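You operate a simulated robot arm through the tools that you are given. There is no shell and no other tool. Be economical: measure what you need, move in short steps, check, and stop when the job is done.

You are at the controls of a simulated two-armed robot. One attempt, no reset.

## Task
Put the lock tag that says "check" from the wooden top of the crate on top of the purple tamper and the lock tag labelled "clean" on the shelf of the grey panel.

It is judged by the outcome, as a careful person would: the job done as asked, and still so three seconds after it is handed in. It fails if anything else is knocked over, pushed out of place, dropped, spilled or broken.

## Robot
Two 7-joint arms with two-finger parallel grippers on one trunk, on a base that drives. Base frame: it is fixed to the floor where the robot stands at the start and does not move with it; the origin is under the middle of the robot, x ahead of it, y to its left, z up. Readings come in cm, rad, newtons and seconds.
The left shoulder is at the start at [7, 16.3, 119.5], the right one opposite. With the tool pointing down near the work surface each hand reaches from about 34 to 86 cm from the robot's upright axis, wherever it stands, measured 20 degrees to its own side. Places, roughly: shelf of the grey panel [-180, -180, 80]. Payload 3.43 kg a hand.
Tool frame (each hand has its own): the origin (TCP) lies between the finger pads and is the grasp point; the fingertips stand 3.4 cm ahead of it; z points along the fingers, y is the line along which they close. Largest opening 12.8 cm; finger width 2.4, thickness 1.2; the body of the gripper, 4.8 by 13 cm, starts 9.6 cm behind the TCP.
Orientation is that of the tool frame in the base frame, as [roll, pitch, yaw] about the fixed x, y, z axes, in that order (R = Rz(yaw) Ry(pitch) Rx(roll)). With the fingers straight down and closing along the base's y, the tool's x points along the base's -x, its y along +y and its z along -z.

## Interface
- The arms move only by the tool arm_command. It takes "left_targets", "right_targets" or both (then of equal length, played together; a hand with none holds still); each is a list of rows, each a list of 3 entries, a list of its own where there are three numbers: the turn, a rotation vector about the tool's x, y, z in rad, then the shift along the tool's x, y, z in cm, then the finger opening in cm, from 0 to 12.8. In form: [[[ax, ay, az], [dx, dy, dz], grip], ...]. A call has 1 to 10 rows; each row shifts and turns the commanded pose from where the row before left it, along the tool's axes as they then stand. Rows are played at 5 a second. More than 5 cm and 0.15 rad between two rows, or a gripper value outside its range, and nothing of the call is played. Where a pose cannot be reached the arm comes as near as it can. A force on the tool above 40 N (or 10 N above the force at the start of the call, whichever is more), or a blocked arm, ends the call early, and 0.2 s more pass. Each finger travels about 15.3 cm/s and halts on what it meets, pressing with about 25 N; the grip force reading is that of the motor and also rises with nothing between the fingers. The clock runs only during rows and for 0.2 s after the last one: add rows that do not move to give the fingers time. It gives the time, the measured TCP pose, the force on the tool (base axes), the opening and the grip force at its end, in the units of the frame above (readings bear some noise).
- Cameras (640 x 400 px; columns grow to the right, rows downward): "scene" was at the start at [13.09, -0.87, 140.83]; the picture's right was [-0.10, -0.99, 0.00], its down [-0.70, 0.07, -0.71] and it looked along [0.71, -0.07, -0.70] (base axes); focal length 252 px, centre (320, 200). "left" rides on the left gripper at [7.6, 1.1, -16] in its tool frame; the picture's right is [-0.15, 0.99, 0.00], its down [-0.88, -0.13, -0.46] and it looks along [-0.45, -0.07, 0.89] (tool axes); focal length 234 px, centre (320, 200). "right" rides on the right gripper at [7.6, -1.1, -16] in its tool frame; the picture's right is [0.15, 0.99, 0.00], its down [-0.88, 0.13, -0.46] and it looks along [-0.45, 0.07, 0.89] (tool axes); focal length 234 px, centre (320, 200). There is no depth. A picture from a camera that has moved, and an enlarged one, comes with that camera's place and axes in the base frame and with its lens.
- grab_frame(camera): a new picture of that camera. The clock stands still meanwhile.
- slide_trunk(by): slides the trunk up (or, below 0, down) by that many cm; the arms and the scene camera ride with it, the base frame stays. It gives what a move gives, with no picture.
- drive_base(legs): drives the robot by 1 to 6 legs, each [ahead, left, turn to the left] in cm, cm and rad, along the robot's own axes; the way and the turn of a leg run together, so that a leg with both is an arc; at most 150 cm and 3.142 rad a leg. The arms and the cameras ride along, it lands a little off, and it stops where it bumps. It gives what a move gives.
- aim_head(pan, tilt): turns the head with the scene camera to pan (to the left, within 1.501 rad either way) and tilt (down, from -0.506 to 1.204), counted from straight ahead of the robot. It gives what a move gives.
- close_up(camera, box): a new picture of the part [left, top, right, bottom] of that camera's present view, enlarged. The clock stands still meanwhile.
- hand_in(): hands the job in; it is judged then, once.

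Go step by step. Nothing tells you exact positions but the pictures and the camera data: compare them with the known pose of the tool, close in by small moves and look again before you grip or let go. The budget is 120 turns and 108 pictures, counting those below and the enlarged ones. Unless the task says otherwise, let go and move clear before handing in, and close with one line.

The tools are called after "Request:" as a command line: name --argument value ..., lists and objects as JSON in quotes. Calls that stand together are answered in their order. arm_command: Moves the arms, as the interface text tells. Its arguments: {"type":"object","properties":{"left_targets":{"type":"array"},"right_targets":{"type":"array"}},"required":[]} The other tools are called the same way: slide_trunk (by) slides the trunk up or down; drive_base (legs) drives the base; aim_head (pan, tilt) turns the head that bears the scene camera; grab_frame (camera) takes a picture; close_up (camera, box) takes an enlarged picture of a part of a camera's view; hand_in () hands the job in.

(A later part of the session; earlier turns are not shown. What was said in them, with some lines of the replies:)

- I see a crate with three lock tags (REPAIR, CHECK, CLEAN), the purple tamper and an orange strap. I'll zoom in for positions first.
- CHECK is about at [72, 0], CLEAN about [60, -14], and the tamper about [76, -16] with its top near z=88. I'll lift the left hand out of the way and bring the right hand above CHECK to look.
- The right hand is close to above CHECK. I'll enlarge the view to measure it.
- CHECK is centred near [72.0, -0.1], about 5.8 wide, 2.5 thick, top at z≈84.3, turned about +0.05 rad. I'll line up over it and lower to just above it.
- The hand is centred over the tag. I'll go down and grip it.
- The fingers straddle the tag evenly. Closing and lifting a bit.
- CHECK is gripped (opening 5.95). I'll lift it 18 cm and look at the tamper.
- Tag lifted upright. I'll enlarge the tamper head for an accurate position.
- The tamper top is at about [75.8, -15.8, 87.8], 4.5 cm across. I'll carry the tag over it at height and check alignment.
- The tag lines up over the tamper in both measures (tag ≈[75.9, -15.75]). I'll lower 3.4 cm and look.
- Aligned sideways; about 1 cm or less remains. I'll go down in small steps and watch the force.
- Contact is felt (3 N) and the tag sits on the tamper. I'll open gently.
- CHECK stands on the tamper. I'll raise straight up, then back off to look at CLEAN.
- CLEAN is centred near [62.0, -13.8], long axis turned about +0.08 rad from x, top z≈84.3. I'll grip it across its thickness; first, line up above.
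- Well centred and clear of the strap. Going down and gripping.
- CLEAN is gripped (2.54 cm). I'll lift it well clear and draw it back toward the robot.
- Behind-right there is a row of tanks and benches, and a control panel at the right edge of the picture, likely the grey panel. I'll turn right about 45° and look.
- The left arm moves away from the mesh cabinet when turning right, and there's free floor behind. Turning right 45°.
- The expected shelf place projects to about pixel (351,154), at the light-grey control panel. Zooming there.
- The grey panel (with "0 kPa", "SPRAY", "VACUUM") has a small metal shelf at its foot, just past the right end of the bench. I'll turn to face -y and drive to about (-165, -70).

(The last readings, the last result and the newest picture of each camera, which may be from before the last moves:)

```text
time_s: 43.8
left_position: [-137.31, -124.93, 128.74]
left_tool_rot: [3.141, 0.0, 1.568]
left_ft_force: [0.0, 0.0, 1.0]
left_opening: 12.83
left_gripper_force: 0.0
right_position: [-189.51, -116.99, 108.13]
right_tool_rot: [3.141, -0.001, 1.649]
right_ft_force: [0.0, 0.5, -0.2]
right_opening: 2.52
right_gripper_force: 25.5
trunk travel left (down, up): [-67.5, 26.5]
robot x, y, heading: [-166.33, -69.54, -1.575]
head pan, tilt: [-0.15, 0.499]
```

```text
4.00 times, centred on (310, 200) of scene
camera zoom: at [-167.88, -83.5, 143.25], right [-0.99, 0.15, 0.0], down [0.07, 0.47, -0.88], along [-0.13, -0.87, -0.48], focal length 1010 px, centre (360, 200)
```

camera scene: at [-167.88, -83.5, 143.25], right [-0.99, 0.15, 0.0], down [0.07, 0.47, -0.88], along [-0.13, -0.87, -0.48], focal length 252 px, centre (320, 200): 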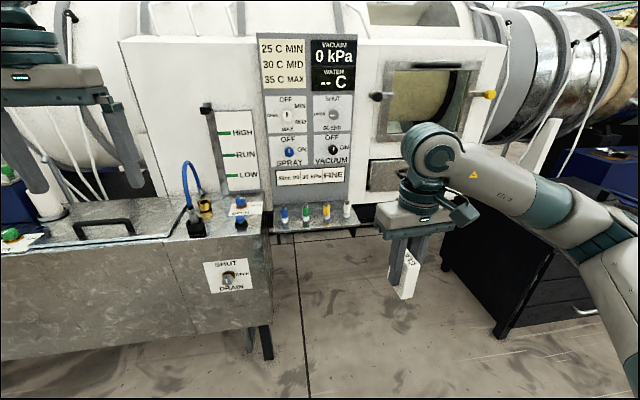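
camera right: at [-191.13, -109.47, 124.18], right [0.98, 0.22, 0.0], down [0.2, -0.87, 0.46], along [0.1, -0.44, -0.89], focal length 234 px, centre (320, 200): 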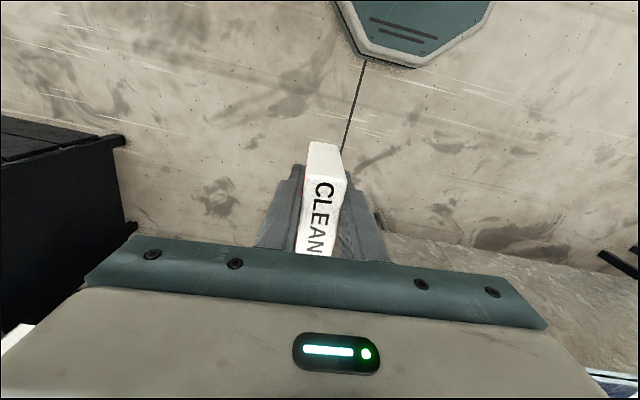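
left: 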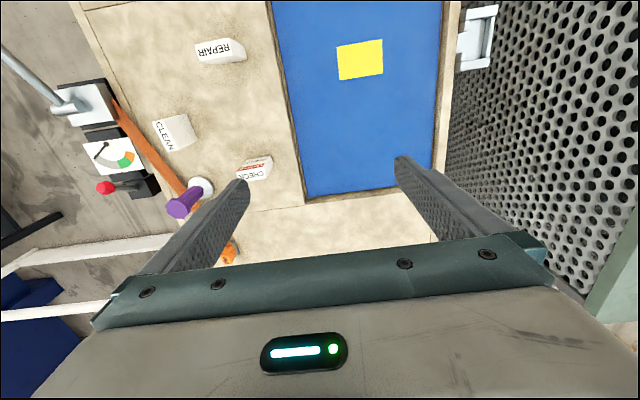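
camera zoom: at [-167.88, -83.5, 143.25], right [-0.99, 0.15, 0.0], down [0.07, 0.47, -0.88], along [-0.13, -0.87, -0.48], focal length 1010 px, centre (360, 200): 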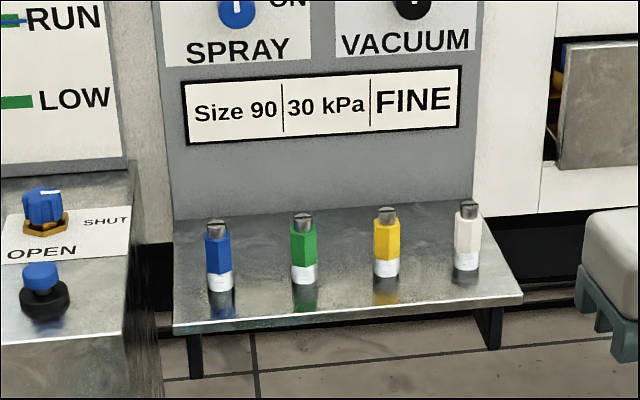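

The shelf spans x≈-200..-161, y≈-196..-173 (z≈80), with four vials along y≈-180 at x≈-167, -176, -186, -195. I plan to set CLEAN at about [-181, -177], midway between green and yellow. Drawing the left hand back and driving up.

Request:
arm_command --left_targets '[[[0, 0, 0], [4, 0, 0], 12.8], [[0, 0, 0], [4, 0, 0], 12.8], [[0, 0, 0], [4, 0, 0], 12.8], [[0, 0, 0], [0, 0, 0], 12.8]]'

Request:
drive_base --legs '[[38, 0, 0]]'

Request:
aim_head --pan -0.2 --tilt 0.75

Request:
grab_frame --camera "scene"

Request:
grab_frame --camera "right"

```text
time_s: 44.8
left_position: [-137.12, -113.14, 128.74]
left_tool_rot: [3.141, -0.001, 1.569]
left_ft_force: [0.0, 0.3, 0.5]
left_opening: 12.78
left_gripper_force: 0.0
right_position: [-189.44, -116.94, 108.2]
right_tool_rot: [3.14, 0.001, 1.648]
right_ft_force: [0.0, 0.2, 0.5]
right_opening: 2.55
right_gripper_force: 24.6
trunk travel left (down, up): [-67.5, 26.5]
robot x, y, heading: [-166.4, -69.75, -1.576]
head pan, tilt: [-0.15, 0.499]
```

```text
time_s: 47.2
left_position: [-137.41, -151.57, 128.83]
left_tool_rot: [-3.14, -0.001, 1.564]
left_ft_force: [-0.1, -0.1, -0.4]
left_opening: 12.79
left_gripper_force: 0.1
right_position: [-189.76, -155.35, 108.35]
right_tool_rot: [-3.141, 0.0, 1.645]
right_ft_force: [0.2, -0.2, 0.5]
right_opening: 2.54
right_gripper_force: 25.4
trunk travel left (down, up): [-67.5, 26.5]
robot x, y, heading: [-166.4, -108.0, -1.573]
head pan, tilt: [-0.15, 0.499]
```

```text
time_s: 48.0
left_position: [-137.38, -151.61, 128.83]
left_tool_rot: [-3.14, -0.001, 1.566]
left_ft_force: [-0.8, 0.0, -0.3]
left_opening: 12.78
left_gripper_force: 0.0
right_position: [-189.71, -155.27, 108.11]
right_tool_rot: [-3.14, 0.003, 1.645]
right_ft_force: [0.5, 0.1, -0.6]
right_opening: 2.53
right_gripper_force: 24.0
trunk travel left (down, up): [-67.5, 26.5]
robot x, y, heading: [-166.75, -108.19, -1.579]
head pan, tilt: [-0.201, 0.75]
```

```text
70 pictures are left
camera scene: at [-168.39, -121.11, 141.06], right [-0.98, 0.21, 0.0], down [0.14, 0.67, -0.73], along [-0.15, -0.72, -0.68], focal length 252 px, centre (320, 200)
```

scene: 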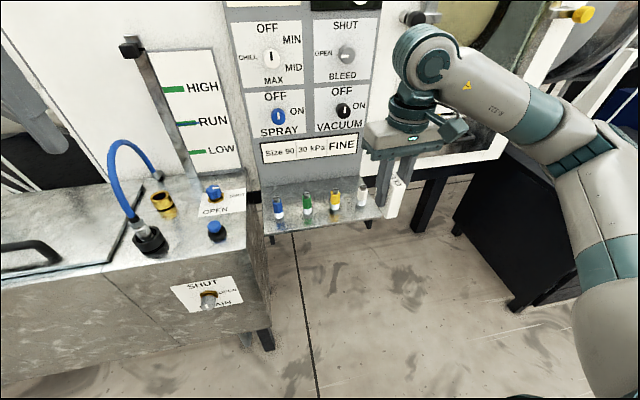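

```text
69 pictures are left
camera right: at [-191.45, -147.88, 124.17], right [0.98, 0.22, 0.0], down [0.19, -0.87, 0.46], along [0.1, -0.44, -0.89], focal length 234 px, centre (320, 200)
```

right: 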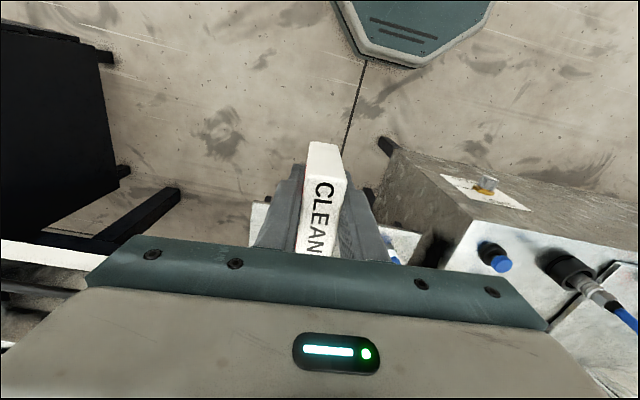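

Request:
close_up --camera "scene" --box '[250, 150, 410, 250]'

```text
4.00 times, centred on (330, 200) of scene
camera zoom: at [-168.39, -121.11, 141.06], right [-0.98, 0.21, 0.0], down [0.14, 0.67, -0.73], along [-0.15, -0.72, -0.68], focal length 1010 px, centre (280, 200)
```

zoom: 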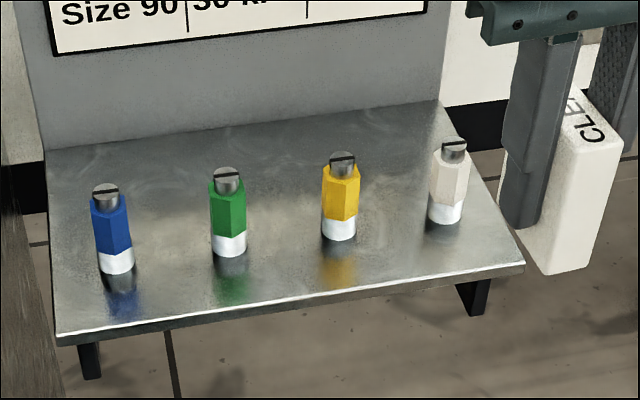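

Vials confirmed near y=-180.4, front edge y≈-174, shelf z≈80. I'll square the tag to the shelf and move above [-181.2, -177.6] at a safe height.

Request:
arm_command --right_targets '[[[0, 0, 0.075], [0, 0, 0], 1], [[0, 0, 0], [-3.7, 1.42, 1.35], 1], [[0, 0, 0], [-3.7, 1.42, 1.35], 1], [[0, 0, 0], [-3.7, 1.42, 1.35], 1], [[0, 0, 0], [-3.7, 1.42, 1.35], 1], [[0, 0, 0], [-3.7, 1.42, 1.35], 1], [[0, 0, 0], [-3.7, 1.42, 1.35], 1], [[0, 0, 0], [0, 0, 0], 1]]'

Request:
grab_frame --camera "right"

Request:
close_up --camera "scene" --box '[250, 140, 410, 240]'

```text
time_s: 49.8
left_position: [-137.41, -151.5, 128.75]
left_tool_rot: [-3.14, 0.0, 1.566]
left_ft_force: [-0.6, 0.1, -0.3]
left_opening: 12.81
left_gripper_force: 0.0
right_position: [-181.14, -177.57, 100.17]
right_tool_rot: [3.141, 0.003, 1.569]
right_ft_force: [-0.1, -0.3, -0.6]
right_opening: 2.53
right_gripper_force: 25.0
trunk travel left (down, up): [-67.5, 26.5]
robot x, y, heading: [-166.56, -107.99, -1.577]
head pan, tilt: [-0.201, 0.75]
```

```text
67 pictures are left
camera right: at [-182.34, -169.92, 116.04], right [0.99, 0.14, 0.0], down [0.13, -0.88, 0.46], along [0.07, -0.45, -0.89], focal length 234 px, centre (320, 200)
```

right: 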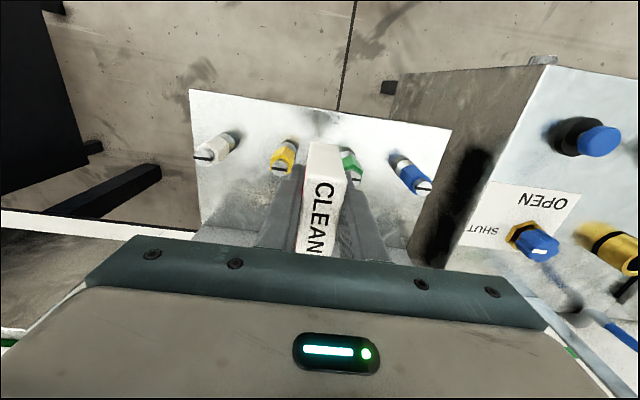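

```text
4.00 times, centred on (330, 190) of scene
camera zoom: at [-168.47, -121.02, 141.06], right [-0.98, 0.21, 0.0], down [0.14, 0.67, -0.73], along [-0.15, -0.72, -0.68], focal length 1010 px, centre (280, 240)
```

zoom: 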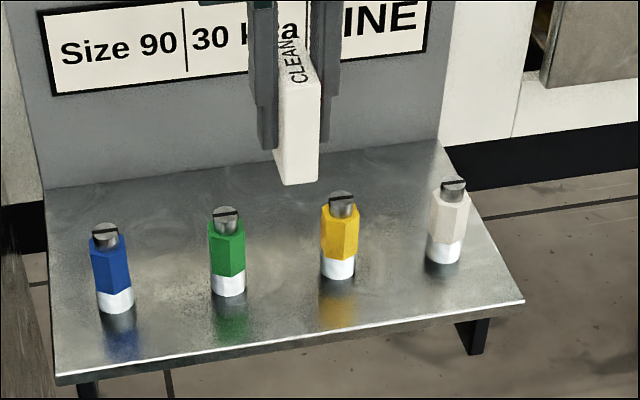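

Everything agrees: tag front face at y≈-174.9, shelf edge -173.6, centred between green and yellow. I'll shift 0.4 cm toward me and lower most of the way.

Request:
arm_command --right_targets '[[[0, 0, 0], [0.4, 0, 2], 1], [[0, 0, 0], [0, 0, 3], 1], [[0, 0, 0], [0, 0, 3], 1], [[0, 0, 0], [0, 0, 2.5], 1], [[0, 0, 0], [0, 0, 0], 1]]'

Request:
close_up --camera "right" --box '[180, 70, 480, 270]'

Request:
close_up --camera "scene" --box '[250, 140, 410, 240]'

```text
time_s: 51.0
left_position: [-137.39, -151.66, 128.82]
left_tool_rot: [-3.14, 0.0, 1.567]
left_ft_force: [-0.2, 0.3, -0.1]
left_opening: 12.82
left_gripper_force: 0.2
right_position: [-181.29, -177.08, 89.45]
right_tool_rot: [-3.141, -0.001, 1.569]
right_ft_force: [0.2, 0.0, 0.3]
right_opening: 2.53
right_gripper_force: 25.1
trunk travel left (down, up): [-67.5, 26.5]
robot x, y, heading: [-166.42, -107.67, -1.583]
head pan, tilt: [-0.201, 0.75]
```

```text
2.00 times, centred on (330, 170) of right
camera zoom: at [-182.44, -169.47, 105.49], right [0.99, 0.14, 0.0], down [0.13, -0.88, 0.46], along [0.07, -0.45, -0.89], focal length 468 px, centre (300, 260)
```

zoom: 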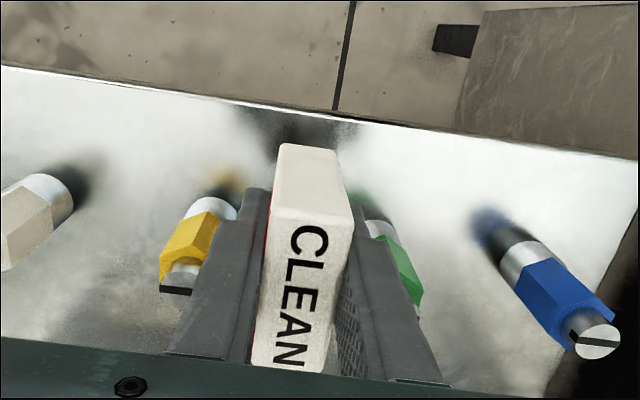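

```text
4.00 times, centred on (330, 190) of scene
camera zoom: at [-168.36, -121.08, 141.06], right [-0.98, 0.21, 0.0], down [0.14, 0.67, -0.73], along [-0.15, -0.72, -0.68], focal length 1010 px, centre (280, 240)
```

zoom: 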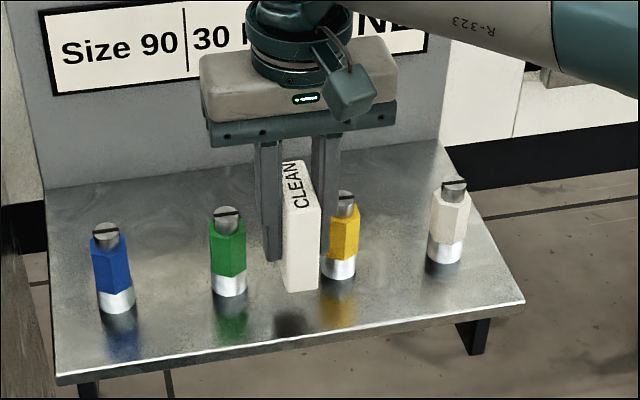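

Clear of the vials. Lowering 3.4 cm more.

Request:
arm_command --right_targets '[[[0, 0, 0], [0, 0, 1.7], 1], [[0, 0, 0], [0, 0, 1.7], 1], [[0, 0, 0], [0, 0, 0], 1]]'

Request:
close_up --camera "scene" --box '[290, 160, 370, 230]'

```text
time_s: 51.8
left_position: [-137.32, -151.64, 128.77]
left_tool_rot: [-3.139, 0.0, 1.565]
left_ft_force: [0.3, -0.5, 0.6]
left_opening: 12.79
left_gripper_force: 0.1
right_position: [-181.22, -177.01, 86.25]
right_tool_rot: [3.14, -0.001, 1.568]
right_ft_force: [0.1, 0.3, -1.4]
right_opening: 2.53
right_gripper_force: 25.5
trunk travel left (down, up): [-67.5, 26.5]
robot x, y, heading: [-166.74, -107.97, -1.576]
head pan, tilt: [-0.201, 0.75]
```

```text
5.71 times, centred on (330, 195) of scene
camera zoom: at [-168.39, -121.08, 141.06], right [-0.98, 0.21, 0.0], down [0.14, 0.67, -0.73], along [-0.15, -0.72, -0.68], focal length 1443 px, centre (263, 229)
```

zoom: 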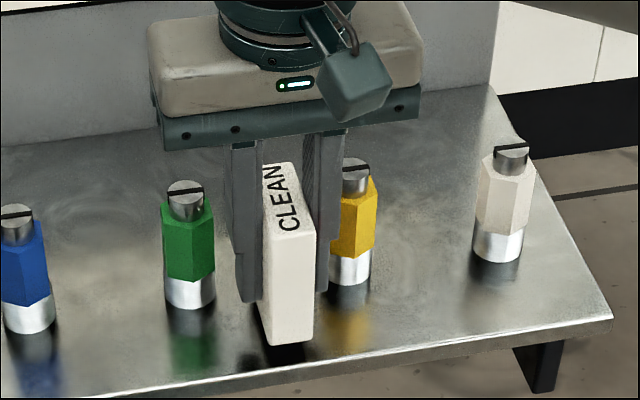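

Still a little above its reflection. Small steps down while watching force.

Request:
arm_command --right_targets '[[[0, 0, 0], [0, 0, 0.3], 1], [[0, 0, 0], [0, 0, 0.3], 1], [[0, 0, 0], [0, 0, 0], 1]]'

Request:
arm_command --right_targets '[[[0, 0, 0], [0, 0, 0.15], 1], [[0, 0, 0], [0, 0, 0], 1]]'

Request:
close_up --camera "scene" --box '[290, 160, 370, 230]'

```text
time_s: 52.5
left_position: [-137.55, -151.71, 128.79]
left_tool_rot: [-3.142, 0.001, 1.566]
left_ft_force: [0.0, 0.1, 0.1]
left_opening: 12.77
left_gripper_force: 0.1
right_position: [-181.2, -177.06, 85.58]
right_tool_rot: [-3.14, -0.001, 1.57]
right_ft_force: [0.1, -0.5, 0.0]
right_opening: 2.56
right_gripper_force: 24.9
trunk travel left (down, up): [-67.5, 26.5]
robot x, y, heading: [-166.7, -108.04, -1.576]
head pan, tilt: [-0.201, 0.75]
```

```text
time_s: 53.1
left_position: [-137.5, -151.58, 128.87]
left_tool_rot: [3.141, 0.0, 1.566]
left_ft_force: [-0.2, 0.8, -0.3]
left_opening: 12.81
left_gripper_force: 0.1
right_position: [-181.16, -176.98, 85.44]
right_tool_rot: [3.14, 0.001, 1.567]
right_ft_force: [0.6, -0.7, -1.2]
right_opening: 2.54
right_gripper_force: 24.9
trunk travel left (down, up): [-67.5, 26.5]
robot x, y, heading: [-166.3, -108.19, -1.575]
head pan, tilt: [-0.201, 0.75]
```

```text
5.71 times, centred on (330, 195) of scene
camera zoom: at [-168.38, -121.1, 141.05], right [-0.98, 0.21, 0.0], down [0.14, 0.67, -0.73], along [-0.15, -0.72, -0.68], focal length 1443 px, centre (263, 229)
```

zoom: 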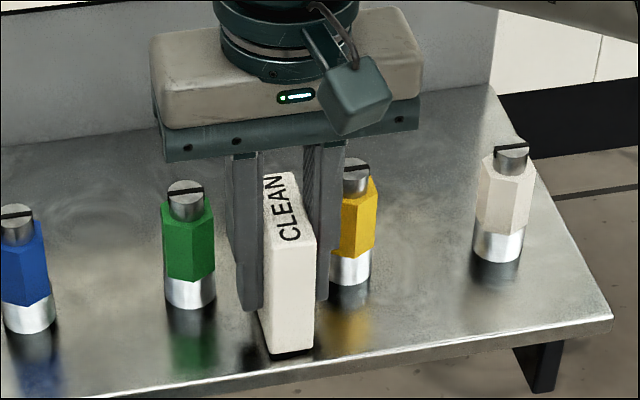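

Request:
arm_command --right_targets '[[[0, 0, 0], [0, 0, 0.15], 1], [[0, 0, 0], [0, 0, 0], 1]]'

Request:
arm_command --right_targets '[[[0, 0, 0], [0, 0, 0.12], 1], [[0, 0, 0], [0, 0, 0], 1]]'

Request:
close_up --camera "scene" --box '[290, 160, 370, 230]'

```text
time_s: 53.8
left_position: [-137.42, -151.68, 128.79]
left_tool_rot: [3.141, 0.0, 1.565]
left_ft_force: [0.2, 0.6, 0.8]
left_opening: 12.8
left_gripper_force: 0.0
right_position: [-181.28, -177.16, 85.37]
right_tool_rot: [-3.141, 0.0, 1.568]
right_ft_force: [0.0, -0.2, -1.2]
right_opening: 2.53
right_gripper_force: 25.0
trunk travel left (down, up): [-67.5, 26.5]
robot x, y, heading: [-166.37, -108.04, -1.578]
head pan, tilt: [-0.201, 0.75]
```

```text
time_s: 54.4
left_position: [-137.43, -151.6, 128.76]
left_tool_rot: [3.141, -0.001, 1.566]
left_ft_force: [0.5, 0.4, -0.3]
left_opening: 12.82
left_gripper_force: 0.0
right_position: [-181.27, -177.16, 85.16]
right_tool_rot: [-3.141, 0.001, 1.57]
right_ft_force: [-0.5, -0.2, -0.1]
right_opening: 2.53
right_gripper_force: 25.4
trunk travel left (down, up): [-67.5, 26.5]
robot x, y, heading: [-166.81, -107.96, -1.574]
head pan, tilt: [-0.201, 0.75]
```

```text
5.71 times, centred on (330, 195) of scene
camera zoom: at [-168.38, -121.09, 141.05], right [-0.98, 0.21, 0.0], down [0.14, 0.67, -0.73], along [-0.15, -0.72, -0.68], focal length 1443 px, centre (263, 229)
```

zoom: 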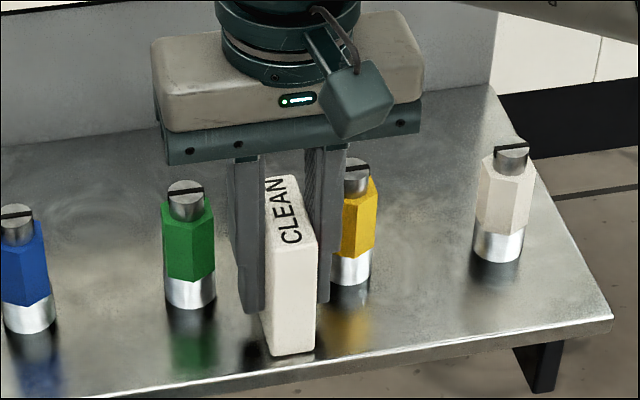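

Nearly touching. One more small step.

Request:
arm_command --right_targets '[[[0, 0, 0], [0, 0, 0.1], 1], [[0, 0, 0], [0, 0, 0], 1]]'

```text
time_s: 55.0
left_position: [-137.44, -151.46, 128.9]
left_tool_rot: [3.141, 0.003, 1.566]
left_ft_force: [0.5, -0.6, -0.1]
left_opening: 12.79
left_gripper_force: 0.0
right_position: [-181.21, -177.17, 85.19]
right_tool_rot: [3.141, 0.002, 1.57]
right_ft_force: [1.1, 0.0, 5.3]
right_opening: 2.54
right_gripper_force: 25.2
trunk travel left (down, up): [-67.5, 26.5]
robot x, y, heading: [-166.66, -108.07, -1.576]
head pan, tilt: [-0.201, 0.75]
```

Contact (5 N). Opening slightly so the fingers stay clear of the vials, then checking.

Request:
arm_command --right_targets '[[[0, 0, 0], [0, 0, 0], 2.5], [[0, 0, 0], [0, 0, 0], 2.8], [[0, 0, 0], [0, 0, 0], 3.2], [[0, 0, 0], [0, 0, 0], 3.5], [[0, 0, 0], [0, 0, 0], 3.5]]'

Request:
close_up --camera "scene" --box '[290, 160, 370, 230]'

Request:
grab_frame --camera "right"

```text
time_s: 56.1
left_position: [-137.45, -151.56, 128.81]
left_tool_rot: [-3.141, 0.0, 1.568]
left_ft_force: [0.3, 0.6, 0.2]
left_opening: 12.81
left_gripper_force: 0.0
right_position: [-181.23, -177.25, 85.12]
right_tool_rot: [3.141, 0.001, 1.569]
right_ft_force: [-0.2, -0.3, -0.5]
right_opening: 3.5
right_gripper_force: 0.0
trunk travel left (down, up): [-67.5, 26.5]
robot x, y, heading: [-166.51, -107.75, -1.581]
head pan, tilt: [-0.201, 0.75]
```

```text
5.71 times, centred on (330, 195) of scene
camera zoom: at [-168.38, -121.09, 141.05], right [-0.98, 0.21, 0.0], down [0.14, 0.67, -0.73], along [-0.15, -0.72, -0.68], focal length 1443 px, centre (263, 229)
```

zoom: 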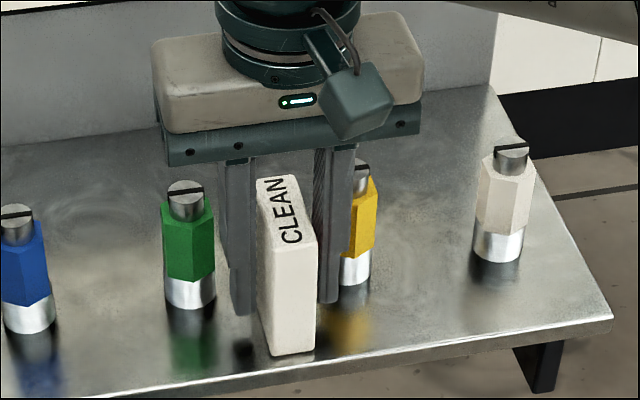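

```text
59 pictures are left
camera right: at [-182.42, -169.56, 101.08], right [0.99, 0.14, 0.0], down [0.13, -0.88, 0.46], along [0.07, -0.45, -0.89], focal length 234 px, centre (320, 200)
```

right: 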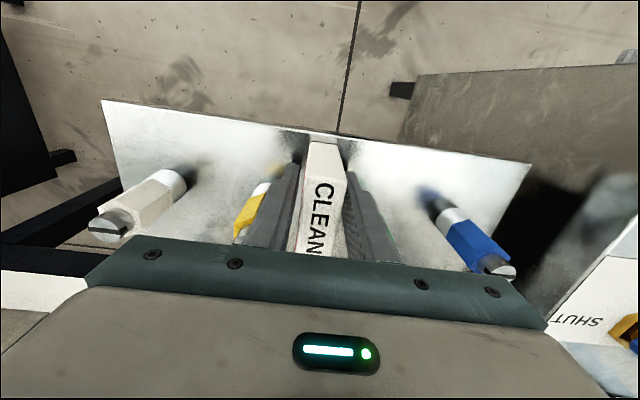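

The tag stands free between the fingers. Raising straight up, holding this opening, then backing off.

Request:
arm_command --right_targets '[[[0, 0, 0], [0, 0, -2], 3.5], [[0, 0, 0], [0, 0, -4], 3.5], [[0, 0, 0], [0, 0, -4.5], 3.5], [[0, 0, 0], [0, 0, -4.5], 3.5], [[0, 0, 0], [0, 0, -4.5], 3.5], [[0, 0, 0], [4, 0, -2], 3.5], [[0, 0, 0], [4.5, 0, 0], 3.5], [[0, 0, 0], [4.5, 0, 0], 3.5], [[0, 0, 0], [0, 0, 0], 3.5]]'

Request:
close_up --camera "scene" --box '[250, 140, 410, 240]'

```text
time_s: 58.1
left_position: [-137.42, -151.68, 128.83]
left_tool_rot: [3.14, 0.0, 1.566]
left_ft_force: [0.3, -0.5, -0.2]
left_opening: 12.79
left_gripper_force: 0.0
right_position: [-181.07, -164.16, 106.56]
right_tool_rot: [-3.141, 0.0, 1.568]
right_ft_force: [0.3, 0.5, 0.0]
right_opening: 3.46
right_gripper_force: 0.1
trunk travel left (down, up): [-67.5, 26.5]
robot x, y, heading: [-166.51, -107.62, -1.579]
head pan, tilt: [-0.201, 0.75]
```

```text
4.00 times, centred on (330, 190) of scene
camera zoom: at [-168.37, -121.13, 141.05], right [-0.98, 0.21, 0.0], down [0.14, 0.67, -0.73], along [-0.15, -0.72, -0.68], focal length 1010 px, centre (280, 240)
```

zoom: 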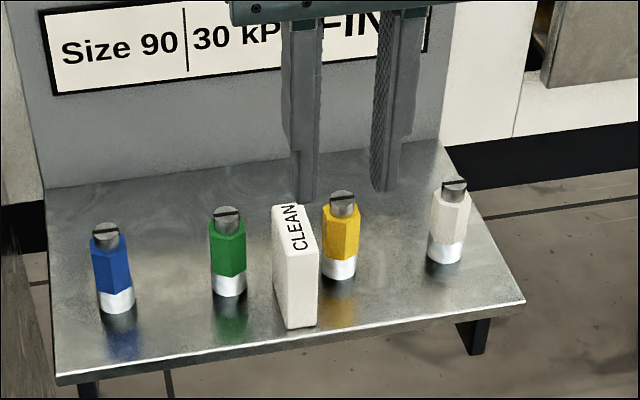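

CLEAN stands on the shelf with the vials undisturbed. I'll glance back to confirm CHECK is still on the tamper.

Request:
aim_head --pan 1.5 --tilt 0.2

Request:
close_up --camera "scene" --box '[80, 120, 320, 270]'

```text
time_s: 59.9
left_position: [-137.46, -151.55, 128.93]
left_tool_rot: [-3.141, 0.0, 1.566]
left_ft_force: [0.4, 0.1, -0.1]
left_opening: 12.8
left_gripper_force: 0.1
right_position: [-181.03, -164.11, 106.48]
right_tool_rot: [-3.141, 0.0, 1.569]
right_ft_force: [0.9, -0.7, 0.2]
right_opening: 3.48
right_gripper_force: 0.1
trunk travel left (down, up): [-67.5, 26.5]
robot x, y, heading: [-166.55, -107.91, -1.584]
head pan, tilt: [1.499, 0.201]
```

```text
2.67 times, centred on (200, 195) of scene
camera zoom: at [-157.39, -113.72, 146.02], right [-0.08, -1.0, 0.0], down [-0.2, 0.02, -0.98], along [0.98, -0.08, -0.2], focal length 673 px, centre (640, 213)
```

zoom: 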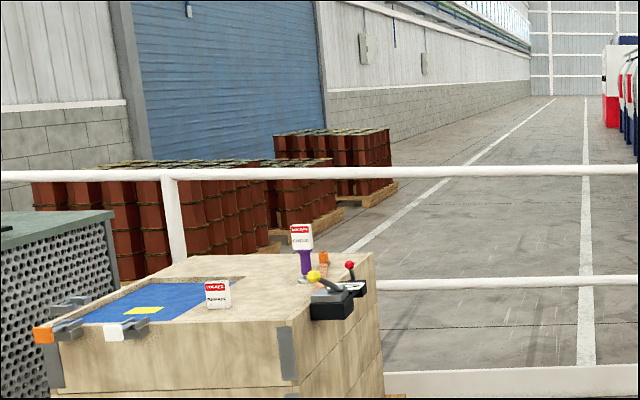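

CHECK is still upright on the tamper, CLEAN is on the shelf, and both hands are clear. Handing in.

Request:
hand_in

```text
The job is handed in.
```

The CHECK tag is standing on top of the purple tamper, the CLEAN tag is standing on the shelf of the grey panel between the green and yellow vials, nothing else was moved, and the job is handed in.
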